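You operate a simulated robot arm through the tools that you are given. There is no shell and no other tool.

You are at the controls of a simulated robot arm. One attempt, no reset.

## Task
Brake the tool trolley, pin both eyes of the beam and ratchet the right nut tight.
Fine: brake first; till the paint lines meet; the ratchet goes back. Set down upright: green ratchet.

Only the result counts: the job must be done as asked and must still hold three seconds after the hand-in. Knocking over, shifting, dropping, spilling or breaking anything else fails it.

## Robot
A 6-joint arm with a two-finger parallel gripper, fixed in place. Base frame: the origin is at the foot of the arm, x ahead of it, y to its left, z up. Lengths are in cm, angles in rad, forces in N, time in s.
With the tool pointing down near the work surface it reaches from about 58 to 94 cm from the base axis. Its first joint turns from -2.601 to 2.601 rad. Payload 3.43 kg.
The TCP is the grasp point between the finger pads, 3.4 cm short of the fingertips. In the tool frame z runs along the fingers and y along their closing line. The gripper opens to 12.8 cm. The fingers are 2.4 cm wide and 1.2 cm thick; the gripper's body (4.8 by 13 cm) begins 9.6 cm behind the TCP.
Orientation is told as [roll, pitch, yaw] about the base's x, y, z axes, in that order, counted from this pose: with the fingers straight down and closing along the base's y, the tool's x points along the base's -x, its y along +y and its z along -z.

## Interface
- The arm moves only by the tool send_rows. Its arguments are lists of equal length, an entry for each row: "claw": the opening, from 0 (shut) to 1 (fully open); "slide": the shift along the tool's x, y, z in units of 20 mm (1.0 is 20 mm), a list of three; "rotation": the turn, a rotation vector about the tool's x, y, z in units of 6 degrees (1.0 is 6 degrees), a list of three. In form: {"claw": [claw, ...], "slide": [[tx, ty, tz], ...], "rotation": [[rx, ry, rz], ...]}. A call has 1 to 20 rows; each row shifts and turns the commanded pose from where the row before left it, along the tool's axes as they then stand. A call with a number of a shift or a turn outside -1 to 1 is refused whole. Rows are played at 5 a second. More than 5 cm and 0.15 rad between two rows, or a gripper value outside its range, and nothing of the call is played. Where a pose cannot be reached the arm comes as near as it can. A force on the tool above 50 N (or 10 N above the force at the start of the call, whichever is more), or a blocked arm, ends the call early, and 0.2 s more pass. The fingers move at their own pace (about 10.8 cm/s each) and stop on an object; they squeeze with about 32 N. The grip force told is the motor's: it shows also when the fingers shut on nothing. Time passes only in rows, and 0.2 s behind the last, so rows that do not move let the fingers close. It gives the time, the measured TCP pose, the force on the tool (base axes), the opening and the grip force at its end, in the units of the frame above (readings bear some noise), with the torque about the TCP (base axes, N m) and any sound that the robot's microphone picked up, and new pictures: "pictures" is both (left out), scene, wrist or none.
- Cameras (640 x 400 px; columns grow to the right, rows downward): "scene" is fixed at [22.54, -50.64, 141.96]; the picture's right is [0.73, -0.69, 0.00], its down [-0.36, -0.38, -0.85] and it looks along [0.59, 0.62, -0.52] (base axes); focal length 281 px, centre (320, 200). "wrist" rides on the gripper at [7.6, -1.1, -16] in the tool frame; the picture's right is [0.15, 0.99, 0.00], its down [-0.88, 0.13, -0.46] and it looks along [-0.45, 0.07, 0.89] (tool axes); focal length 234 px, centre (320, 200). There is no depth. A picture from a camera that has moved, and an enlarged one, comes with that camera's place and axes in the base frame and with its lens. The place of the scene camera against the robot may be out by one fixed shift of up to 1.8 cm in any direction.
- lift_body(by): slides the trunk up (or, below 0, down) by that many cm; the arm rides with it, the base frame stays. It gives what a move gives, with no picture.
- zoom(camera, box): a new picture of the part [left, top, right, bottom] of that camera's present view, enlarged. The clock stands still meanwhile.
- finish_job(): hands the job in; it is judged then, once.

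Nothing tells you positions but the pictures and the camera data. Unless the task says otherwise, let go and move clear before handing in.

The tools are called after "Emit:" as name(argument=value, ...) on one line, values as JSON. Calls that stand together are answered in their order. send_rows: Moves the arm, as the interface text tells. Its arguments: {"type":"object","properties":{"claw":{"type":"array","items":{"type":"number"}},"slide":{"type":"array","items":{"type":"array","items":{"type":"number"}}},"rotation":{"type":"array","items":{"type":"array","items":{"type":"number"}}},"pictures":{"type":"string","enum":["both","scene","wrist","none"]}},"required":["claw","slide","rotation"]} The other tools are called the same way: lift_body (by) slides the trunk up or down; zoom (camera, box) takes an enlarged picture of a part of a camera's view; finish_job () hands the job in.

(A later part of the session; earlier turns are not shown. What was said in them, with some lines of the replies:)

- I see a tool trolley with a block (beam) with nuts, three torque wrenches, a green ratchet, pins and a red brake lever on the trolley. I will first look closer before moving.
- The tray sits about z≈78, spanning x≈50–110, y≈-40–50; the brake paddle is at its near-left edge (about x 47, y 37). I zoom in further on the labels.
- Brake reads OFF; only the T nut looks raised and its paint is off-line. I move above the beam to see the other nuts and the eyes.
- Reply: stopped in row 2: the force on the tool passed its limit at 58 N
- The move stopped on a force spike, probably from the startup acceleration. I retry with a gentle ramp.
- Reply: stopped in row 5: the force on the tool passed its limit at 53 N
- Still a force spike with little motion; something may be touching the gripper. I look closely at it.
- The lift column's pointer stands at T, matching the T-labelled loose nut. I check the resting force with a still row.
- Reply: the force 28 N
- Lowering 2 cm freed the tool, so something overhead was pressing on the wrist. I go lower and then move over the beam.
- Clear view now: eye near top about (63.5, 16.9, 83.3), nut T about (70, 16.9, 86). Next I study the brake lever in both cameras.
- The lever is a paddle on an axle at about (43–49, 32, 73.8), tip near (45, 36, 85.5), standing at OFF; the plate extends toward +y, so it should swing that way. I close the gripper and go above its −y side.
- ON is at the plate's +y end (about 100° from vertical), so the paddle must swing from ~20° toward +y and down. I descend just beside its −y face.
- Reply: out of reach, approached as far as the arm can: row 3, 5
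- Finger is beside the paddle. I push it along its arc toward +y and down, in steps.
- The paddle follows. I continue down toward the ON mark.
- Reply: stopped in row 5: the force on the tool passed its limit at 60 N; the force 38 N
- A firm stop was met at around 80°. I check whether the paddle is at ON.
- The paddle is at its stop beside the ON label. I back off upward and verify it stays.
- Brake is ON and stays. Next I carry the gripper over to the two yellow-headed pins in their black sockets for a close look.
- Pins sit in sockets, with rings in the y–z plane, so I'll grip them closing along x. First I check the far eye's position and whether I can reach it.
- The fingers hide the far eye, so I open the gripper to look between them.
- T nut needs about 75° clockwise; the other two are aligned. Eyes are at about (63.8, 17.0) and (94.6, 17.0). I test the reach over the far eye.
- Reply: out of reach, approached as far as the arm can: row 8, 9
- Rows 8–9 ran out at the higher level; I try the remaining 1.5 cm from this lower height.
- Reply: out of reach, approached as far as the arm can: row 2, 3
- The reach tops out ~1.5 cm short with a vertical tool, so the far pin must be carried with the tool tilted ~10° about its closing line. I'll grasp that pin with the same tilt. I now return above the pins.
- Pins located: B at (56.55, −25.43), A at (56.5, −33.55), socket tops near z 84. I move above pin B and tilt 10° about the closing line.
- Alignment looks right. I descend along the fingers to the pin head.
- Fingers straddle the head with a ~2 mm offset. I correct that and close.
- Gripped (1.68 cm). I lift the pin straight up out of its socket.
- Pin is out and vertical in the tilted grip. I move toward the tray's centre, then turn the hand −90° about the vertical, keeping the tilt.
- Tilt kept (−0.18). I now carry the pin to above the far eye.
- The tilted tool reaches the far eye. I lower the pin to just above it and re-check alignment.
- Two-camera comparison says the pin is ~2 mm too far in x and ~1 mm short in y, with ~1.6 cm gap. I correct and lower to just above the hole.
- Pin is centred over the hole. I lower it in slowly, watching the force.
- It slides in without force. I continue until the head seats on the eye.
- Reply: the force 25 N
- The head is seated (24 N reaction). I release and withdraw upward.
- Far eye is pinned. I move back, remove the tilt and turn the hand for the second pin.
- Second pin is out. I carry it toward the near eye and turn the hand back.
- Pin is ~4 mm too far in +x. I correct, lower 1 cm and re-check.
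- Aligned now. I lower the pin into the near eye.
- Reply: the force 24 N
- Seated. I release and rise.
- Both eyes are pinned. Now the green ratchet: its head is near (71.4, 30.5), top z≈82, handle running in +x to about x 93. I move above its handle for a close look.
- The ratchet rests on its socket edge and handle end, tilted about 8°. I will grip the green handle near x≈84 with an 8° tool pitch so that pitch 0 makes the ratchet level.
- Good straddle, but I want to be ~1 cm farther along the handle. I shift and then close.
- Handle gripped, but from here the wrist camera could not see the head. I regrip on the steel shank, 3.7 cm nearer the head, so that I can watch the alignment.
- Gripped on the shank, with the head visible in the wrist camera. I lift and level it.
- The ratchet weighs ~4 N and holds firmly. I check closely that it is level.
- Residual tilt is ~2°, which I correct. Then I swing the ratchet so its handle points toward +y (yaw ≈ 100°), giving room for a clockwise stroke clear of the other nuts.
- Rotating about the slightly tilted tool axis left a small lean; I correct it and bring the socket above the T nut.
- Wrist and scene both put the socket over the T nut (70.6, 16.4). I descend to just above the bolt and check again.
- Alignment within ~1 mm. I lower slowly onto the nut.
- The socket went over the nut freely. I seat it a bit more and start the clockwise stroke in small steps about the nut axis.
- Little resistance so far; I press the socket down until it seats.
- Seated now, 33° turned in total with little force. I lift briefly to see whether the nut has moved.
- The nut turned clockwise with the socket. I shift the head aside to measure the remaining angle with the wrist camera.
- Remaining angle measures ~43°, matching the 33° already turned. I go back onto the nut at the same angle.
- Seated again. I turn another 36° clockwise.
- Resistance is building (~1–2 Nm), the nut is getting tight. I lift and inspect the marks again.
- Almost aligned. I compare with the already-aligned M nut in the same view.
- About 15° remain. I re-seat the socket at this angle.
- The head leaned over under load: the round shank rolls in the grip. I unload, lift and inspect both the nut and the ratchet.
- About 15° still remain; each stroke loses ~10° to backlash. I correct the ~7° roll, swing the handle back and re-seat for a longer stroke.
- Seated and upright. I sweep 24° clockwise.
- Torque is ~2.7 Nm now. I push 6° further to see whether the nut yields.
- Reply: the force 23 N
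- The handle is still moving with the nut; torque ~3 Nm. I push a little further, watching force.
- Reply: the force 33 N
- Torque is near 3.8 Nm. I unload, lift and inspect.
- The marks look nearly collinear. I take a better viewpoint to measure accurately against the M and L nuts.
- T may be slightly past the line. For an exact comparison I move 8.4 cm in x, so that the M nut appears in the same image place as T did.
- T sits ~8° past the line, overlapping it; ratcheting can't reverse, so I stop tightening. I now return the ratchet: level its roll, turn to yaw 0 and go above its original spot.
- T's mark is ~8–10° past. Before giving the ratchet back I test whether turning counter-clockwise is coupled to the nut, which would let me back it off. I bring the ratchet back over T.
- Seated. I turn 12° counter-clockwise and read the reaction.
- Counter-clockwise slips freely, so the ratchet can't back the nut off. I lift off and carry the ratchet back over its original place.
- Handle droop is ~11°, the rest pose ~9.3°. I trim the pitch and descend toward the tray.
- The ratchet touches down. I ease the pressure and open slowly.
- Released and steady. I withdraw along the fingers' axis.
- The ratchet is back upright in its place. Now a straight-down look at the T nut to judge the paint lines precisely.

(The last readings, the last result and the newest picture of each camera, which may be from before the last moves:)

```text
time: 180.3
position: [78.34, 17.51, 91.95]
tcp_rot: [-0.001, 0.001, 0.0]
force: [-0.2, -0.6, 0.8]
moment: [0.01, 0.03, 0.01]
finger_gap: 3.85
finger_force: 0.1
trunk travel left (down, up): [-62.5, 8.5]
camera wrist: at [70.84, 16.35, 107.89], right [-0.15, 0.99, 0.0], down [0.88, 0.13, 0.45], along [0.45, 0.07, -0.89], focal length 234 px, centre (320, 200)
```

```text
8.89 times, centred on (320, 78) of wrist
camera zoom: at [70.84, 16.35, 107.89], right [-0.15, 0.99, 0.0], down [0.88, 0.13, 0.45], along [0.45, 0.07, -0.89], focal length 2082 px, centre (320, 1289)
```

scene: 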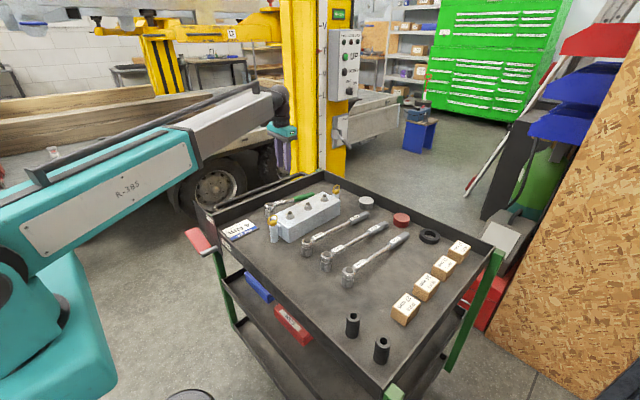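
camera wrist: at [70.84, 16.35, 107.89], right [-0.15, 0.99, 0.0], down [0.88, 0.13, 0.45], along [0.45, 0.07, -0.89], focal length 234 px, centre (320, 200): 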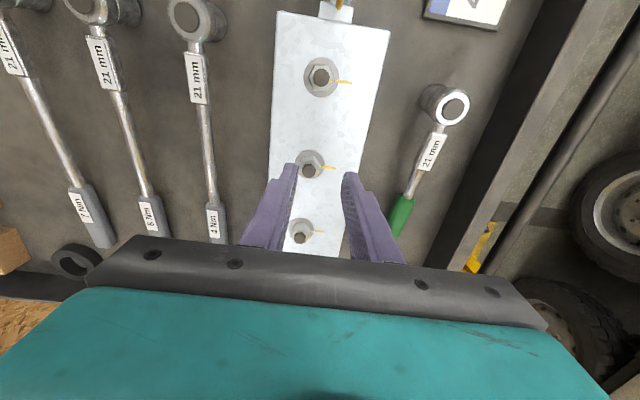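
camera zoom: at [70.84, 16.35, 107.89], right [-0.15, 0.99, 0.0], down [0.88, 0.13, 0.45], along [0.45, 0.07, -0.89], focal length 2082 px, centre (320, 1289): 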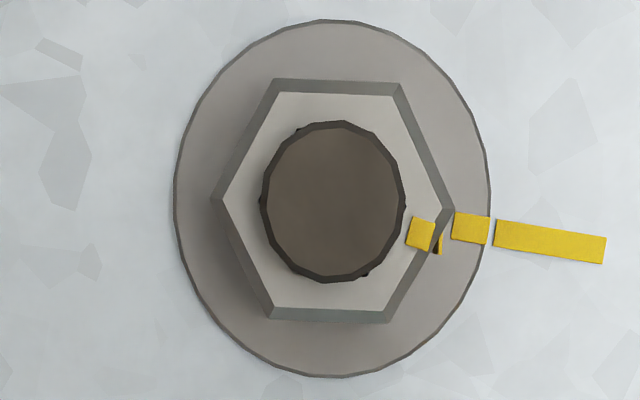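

T's mark is ~7.5° past centre but overlapping the line. As a gentle try I will grip the nut's flats directly and see whether it can be backed off slightly; first I align over it.

Emit:
send_rows(claw=[0.3, 0.3, 0.3, 0.3, 0.3, 0.3, 0.3, 0.3, 0.3, 0.3, 0.3, 0.3, 0.3, 0.3, 0.3, 0.3, 0.3, 0.3], slide=[[0, 0, -0.3], [0, 0, -0.7], [0, 0, -0.5], [0, 0, 0], [0, 0, 0], [0, 0, 0], [0, 0, 0], [0, 0, 0], [0, 0, 0], [0, 0, 0], [0, 0, 0], [0, 0, 0], [0, 0, 0], [0, 0, 0], [0, 0, 0], [0, 0, 0], [0, 0, 0], [0, 0, 0]], rotation=[[0, 0, -0.3], [0, 0, -0.7], [0, 0, -1], [0, 0, -1], [0, 0, -1], [0, 0, -1], [0, 0, -1], [0, 0, -1], [0, 0, -1], [0, 0, -1], [0, 0, -1], [0, 0, -1], [0, 0, -1], [0, 0, -1], [0, 0, -1], [0, 0, -1], [0, 0, -1], [0, 0, -0.4]], pictures="none")

Emit:
send_rows(claw=[0.3, 0.3, 0.3, 0.3, 0.3, 0.3], slide=[[-0.02, 0.4, 0], [-0.02, 0.9, 0], [0, 0.98, 0], [0, 0.98, 0], [0, 0.66, 0], [0, 0, 0]], rotation=[[0, 0, 0], [0, 0, 0], [0, 0, 0], [0, 0, 0], [0, 0, 0], [0, 0, 0]], pictures="both")

Emit:
zoom(camera="wrist", box=[240, 110, 400, 230])

```text
time: 184.1
position: [78.34, 17.47, 95.14]
tcp_rot: [0.0, 0.002, 1.718]
force: [0.3, -0.6, 0.5]
moment: [-0.02, 0.03, -0.01]
finger_gap: 3.84
finger_force: 0.1
trunk travel left (down, up): [-62.5, 8.5]
```

```text
time: 185.5
position: [70.48, 16.46, 95.1]
tcp_rot: [0.002, 0.002, 1.716]
force: [0.1, 1.0, -0.5]
moment: [0.02, 0.02, 0.0]
finger_gap: 3.84
finger_force: 0.2
trunk travel left (down, up): [-62.5, 8.5]
camera wrist: at [72.9, 9.1, 110.94], right [-0.96, -0.29, 0.0], down [-0.26, 0.85, 0.45], along [-0.13, 0.43, -0.89], focal length 234 px, centre (320, 200)
```

scene: 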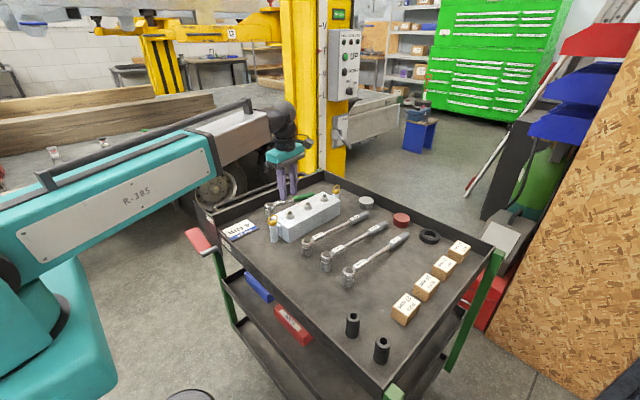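
wrist: 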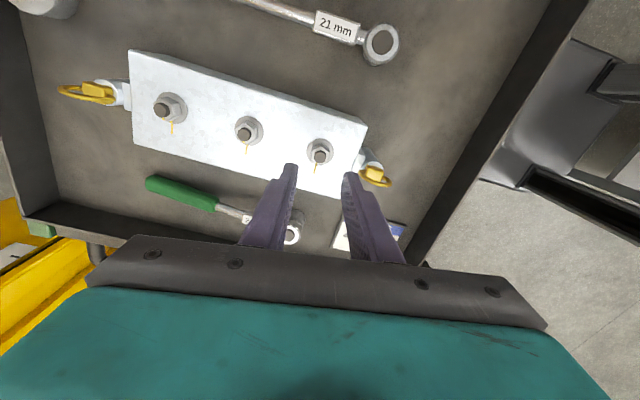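

```text
3.33 times, centred on (320, 170) of wrist
camera zoom: at [72.9, 9.1, 110.94], right [-0.96, -0.29, 0.0], down [-0.26, 0.85, 0.45], along [-0.13, 0.43, -0.89], focal length 781 px, centre (320, 300)
```

zoom: 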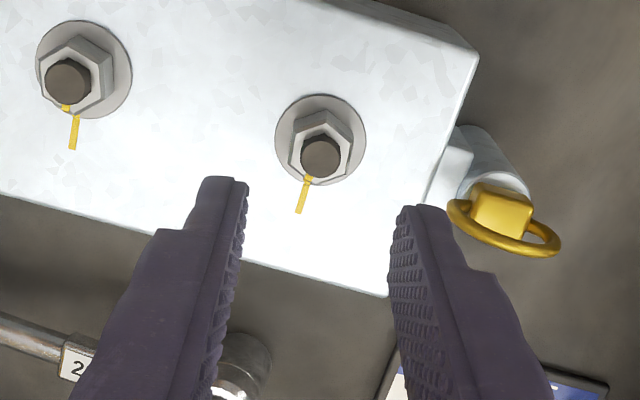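

Emit:
send_rows(claw=[0.3, 0.3, 0.3, 0.3, 0.3, 0.3, 0.3], slide=[[0, 0, 0.4], [0, 0, 0.8], [0, 0, 0.8], [0, 0, 0.6], [0, 0, 0.5], [0, 0, 0.3], [0, 0, 0]], rotation=[[0, 0, 0], [0, 0, 0], [0, 0, 0], [0, 0, 0], [0, 0, 0], [0, 0, 0], [0, 0, 0]], pictures="none")

Emit:
zoom(camera="scene", box=[260, 180, 324, 230])

Emit:
zoom(camera="wrist", box=[240, 110, 400, 230])

```text
time: 187.1
position: [70.44, 16.39, 88.32]
tcp_rot: [0.002, 0.001, 1.717]
force: [0.3, -0.7, 0.2]
moment: [0.01, -0.01, 0.01]
finger_gap: 3.85
finger_force: 0.0
trunk travel left (down, up): [-62.5, 8.5]
```

```text
8.00 times, centred on (292, 205) of scene
camera zoom: at [22.54, -50.64, 141.96], right [0.73, -0.69, 0.0], down [-0.36, -0.38, -0.85], along [0.59, 0.62, -0.52], focal length 2246 px, centre (544, 160)
```

zoom: 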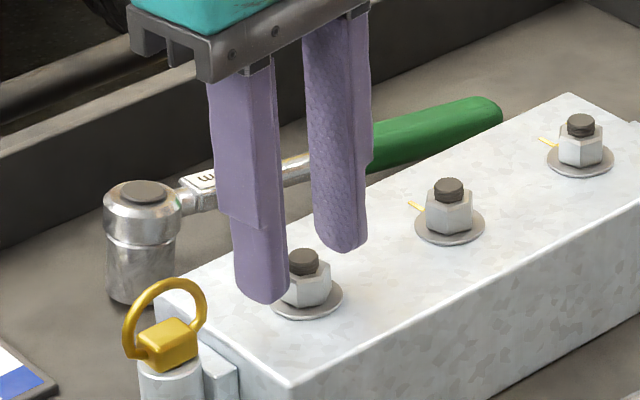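

```text
3.33 times, centred on (320, 170) of wrist
camera zoom: at [72.85, 9.11, 104.17], right [-0.96, -0.29, 0.0], down [-0.26, 0.85, 0.45], along [-0.13, 0.43, -0.89], focal length 781 px, centre (320, 300)
```

zoom: 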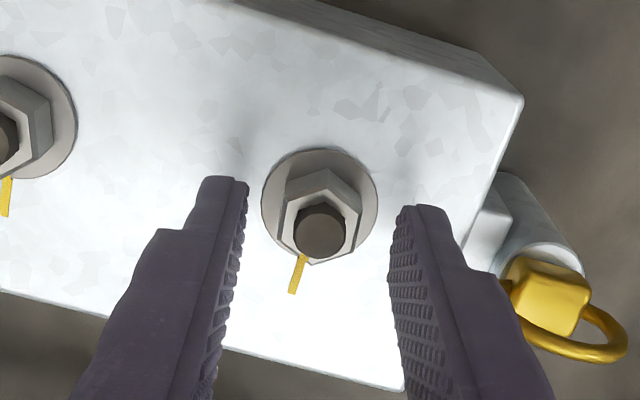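

Fingers straddle the nut on two flats. I close and turn 10° counter-clockwise gently.

Emit:
send_rows(claw=[0.25, 0.2, 0.15, 0.1, 0, 0, 0], slide=[[0, 0, 0], [0, 0, 0], [0, 0, 0], [0, 0, 0], [0, 0, 0], [0, 0, 0], [0, 0, 0]], rotation=[[0, 0, 0], [0, 0, 0], [0, 0, 0], [0, 0, 0], [0, 0, 0], [0, 0, 0], [0, 0, 0]], pictures="none")

Emit:
send_rows(claw=[0, 0, 0, 0, 0], slide=[[0, 0, 0], [0, 0, 0], [0, 0, 0], [0, 0, 0], [0, 0, 0]], rotation=[[0, 0, -0.3], [0, 0, -0.4], [0, 0, -0.4], [0, 0, -0.4], [0, 0, 0]], pictures="none")

Emit:
zoom(camera="wrist", box=[280, 140, 360, 200])

```text
time: 188.7
position: [70.52, 16.44, 88.29]
tcp_rot: [0.001, 0.003, 1.718]
force: [0.9, 0.4, 0.5]
moment: [-0.01, -0.07, 0.05]
finger_gap: 2.35
finger_force: 44.9
trunk travel left (down, up): [-62.5, 8.5]
```

```text
time: 189.9
position: [70.44, 16.44, 88.32]
tcp_rot: [0.003, 0.001, 1.875]
force: [2.6, -0.1, 2.2]
moment: [0.0, -0.06, 0.07]
finger_gap: 2.34
finger_force: 45.3
trunk travel left (down, up): [-62.5, 8.5]
```

```text
6.67 times, centred on (320, 170) of wrist
camera zoom: at [73.99, 9.54, 104.16], right [-0.9, -0.44, 0.0], down [-0.39, 0.8, 0.45], along [-0.2, 0.41, -0.89], focal length 1561 px, centre (320, 400)
```

zoom: 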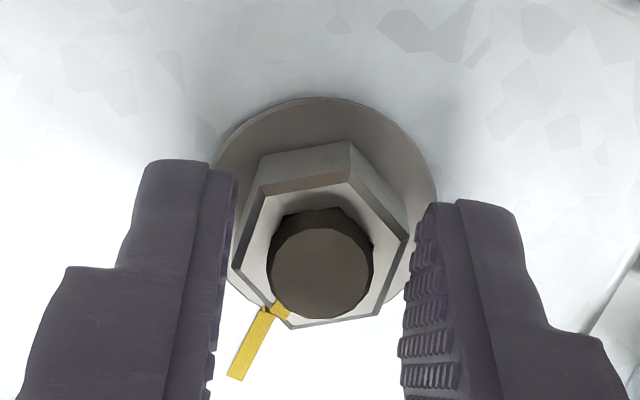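

Torque reading stayed tiny. I open, rise and look at the result.

Emit:
send_rows(claw=[0.15, 0.25, 0.3, 0.3, 0.3, 0.3, 0.3, 0.3], slide=[[0, 0, 0], [0, 0, 0], [0, 0, 0], [0, 0, -0.4], [0, 0, -0.8], [0, 0, -1], [0, 0, -1], [0, 0, -0.3]], rotation=[[0, 0, 0], [0, 0, 0], [0, 0, 0], [0, 0, 0], [0, 0, 0], [0, 0, 0], [0, 0, 0], [0, 0, 0]], pictures="none")

Emit:
zoom(camera="wrist", box=[290, 120, 350, 165])

Emit:
zoom(camera="wrist", box=[220, 90, 280, 135])

```text
time: 191.7
position: [70.53, 16.36, 95.23]
tcp_rot: [0.003, 0.002, 1.875]
force: [-0.3, -0.1, 0.8]
moment: [-0.01, -0.01, -0.01]
finger_gap: 3.84
finger_force: 0.1
trunk travel left (down, up): [-62.5, 8.5]
```

```text
8.89 times, centred on (320, 142) of wrist
camera zoom: at [73.98, 9.55, 111.13], right [-0.9, -0.44, 0.0], down [-0.39, 0.8, 0.45], along [-0.2, 0.41, -0.89], focal length 2082 px, centre (320, 711)
```

zoom: 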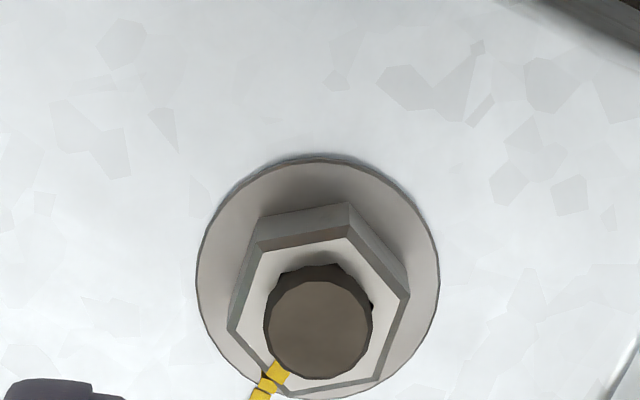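

```text
8.89 times, centred on (250, 112) of wrist
camera zoom: at [73.98, 9.55, 111.13], right [-0.9, -0.44, 0.0], down [-0.39, 0.8, 0.45], along [-0.2, 0.41, -0.89], focal length 2082 px, centre (942, 978)
```

zoom: 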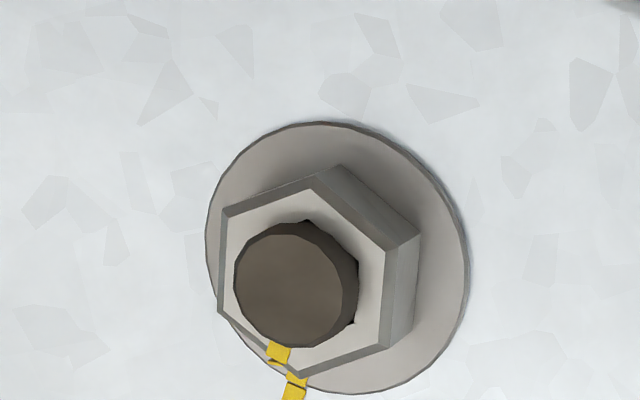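

Emit:
send_rows(claw=[0.3, 0.3, 0.3, 0.3, 0.3, 0.3], slide=[[-0.3, 0.05, 0], [-0.9, 0.12, 0], [-1, 0.14, 0], [-1, 0.14, 0], [-0.52, 0.06, 0], [0, 0, 0]], rotation=[[0, 0, 0], [0, 0, 0], [0, 0, 0], [0, 0, 0], [0, 0, 0], [0, 0, 0]], pictures="wrist")

Emit:
zoom(camera="wrist", box=[290, 55, 350, 100])

```text
time: 193.1
position: [67.31, 23.22, 95.21]
tcp_rot: [0.001, 0.002, 1.876]
force: [0.1, 0.1, -0.6]
moment: [-0.02, 0.0, -0.02]
finger_gap: 3.84
finger_force: 0.2
trunk travel left (down, up): [-62.5, 8.5]
camera wrist: at [70.79, 16.38, 111.14], right [-0.9, -0.44, 0.0], down [-0.39, 0.8, 0.45], along [-0.2, 0.41, -0.89], focal length 234 px, centre (320, 200)
```

wrist: 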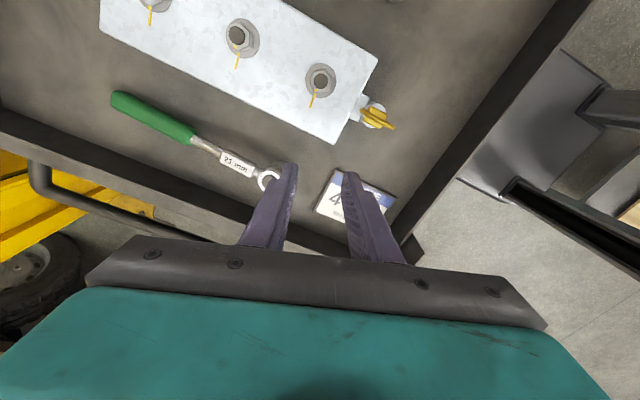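

```text
8.89 times, centred on (320, 78) of wrist
camera zoom: at [70.79, 16.38, 111.14], right [-0.9, -0.44, 0.0], down [-0.39, 0.8, 0.45], along [-0.2, 0.41, -0.89], focal length 2082 px, centre (320, 1289)
```

zoom: 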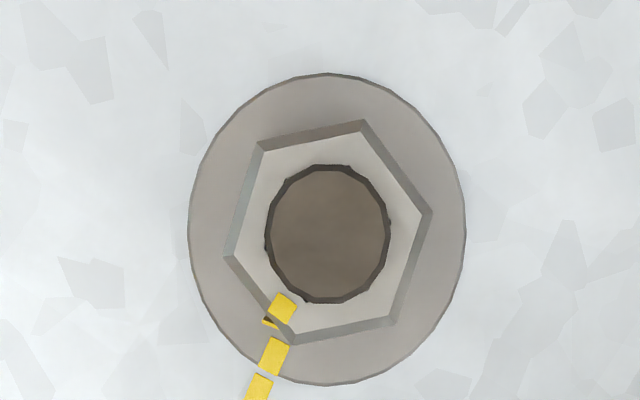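

The nut did not move: the fingers just slid, and its mark remains overlapping the line, ~8° past centre. I leave it, move clear and take a final look.

Emit:
send_rows(claw=[0.3, 0.3, 0.3, 0.3, 0.3, 0.3, 0.3, 0.3], slide=[[0, 0, -0.4], [0, 0, -0.9], [0, 0, -1], [0, 0, -1], [0, 0, -0.7], [0, 0, -0.3], [0, 0, 0], [0, 0, 0]], rotation=[[0, 0, 0], [0, 0, 0], [0, 0, 0], [0, 0, 0], [0, 0, 0], [0, 0, 0], [0, 0, 0], [0, 0, 0]], pictures="scene")

Emit:
zoom(camera="scene", box=[180, 165, 360, 285])

Emit:
zoom(camera="scene", box=[300, 200, 520, 400])

```text
time: 194.9
position: [67.36, 23.13, 103.88]
tcp_rot: [0.002, 0.004, 1.874]
force: [0.3, -0.3, -0.1]
moment: [0.01, -0.01, 0.03]
finger_gap: 3.84
finger_force: 0.0
trunk travel left (down, up): [-62.5, 8.5]
```

scene: 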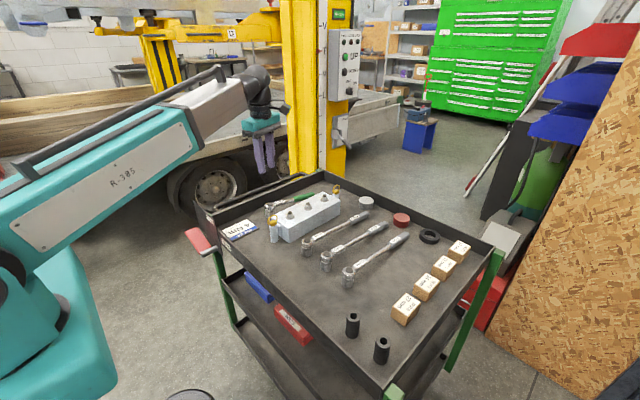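

```text
3.33 times, centred on (270, 225) of scene
camera zoom: at [22.54, -50.64, 141.96], right [0.73, -0.69, 0.0], down [-0.36, -0.38, -0.85], along [0.59, 0.62, -0.52], focal length 936 px, centre (487, 117)
```

zoom: 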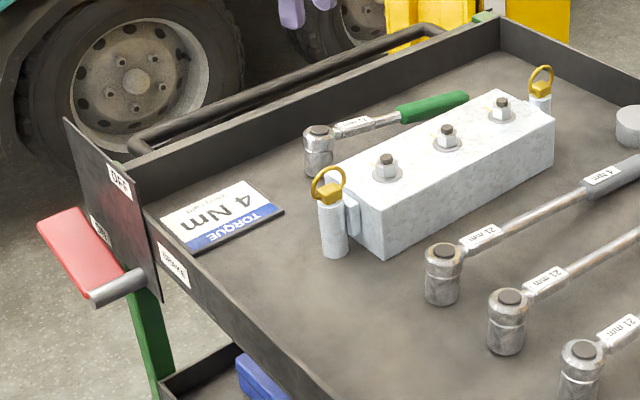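

```text
2.00 times, centred on (410, 300) of scene
camera zoom: at [22.54, -50.64, 141.96], right [0.73, -0.69, 0.0], down [-0.36, -0.38, -0.85], along [0.59, 0.62, -0.52], focal length 562 px, centre (140, 0)
```

zoom: 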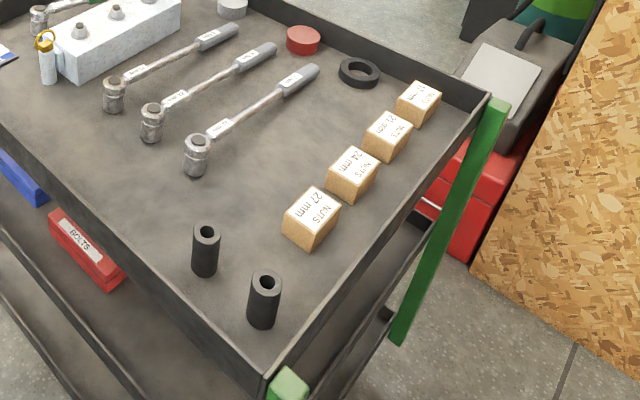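

The brake is on, both eyes are pinned and the T nut is tight with its mark overlapping the line. The green ratchet stands upright in its place, nothing else has moved, and the gripper is empty and clear, so I hand in.

Emit:
finish_job()

```text
The job is handed in.
```

I handed the job in with everything done, but the T nut ended up about 8° past the centre of its paint line. I don't know whether that is within tolerance.

- **Brake:** I set it first. The lever is at its stop beside ON and stayed there.
- **Pins:** Both are seated in the beam's eyes, with their heads down on the eye tops.
- **Nut:** I took T as the right nut because it was the loose one, its paint line was off, and the lift column's pointer stood at T. The mark on the nut still overlaps the line. I could not back it off: the ratchet slips freely in that direction, and gripping the nut with the fingers did not move it.
- **Ratchet:** The green ratchet is back standing on its socket, about 2 mm from where it was.

In the last pictures nothing else on the trolley had moved, and the gripper was empty and clear.
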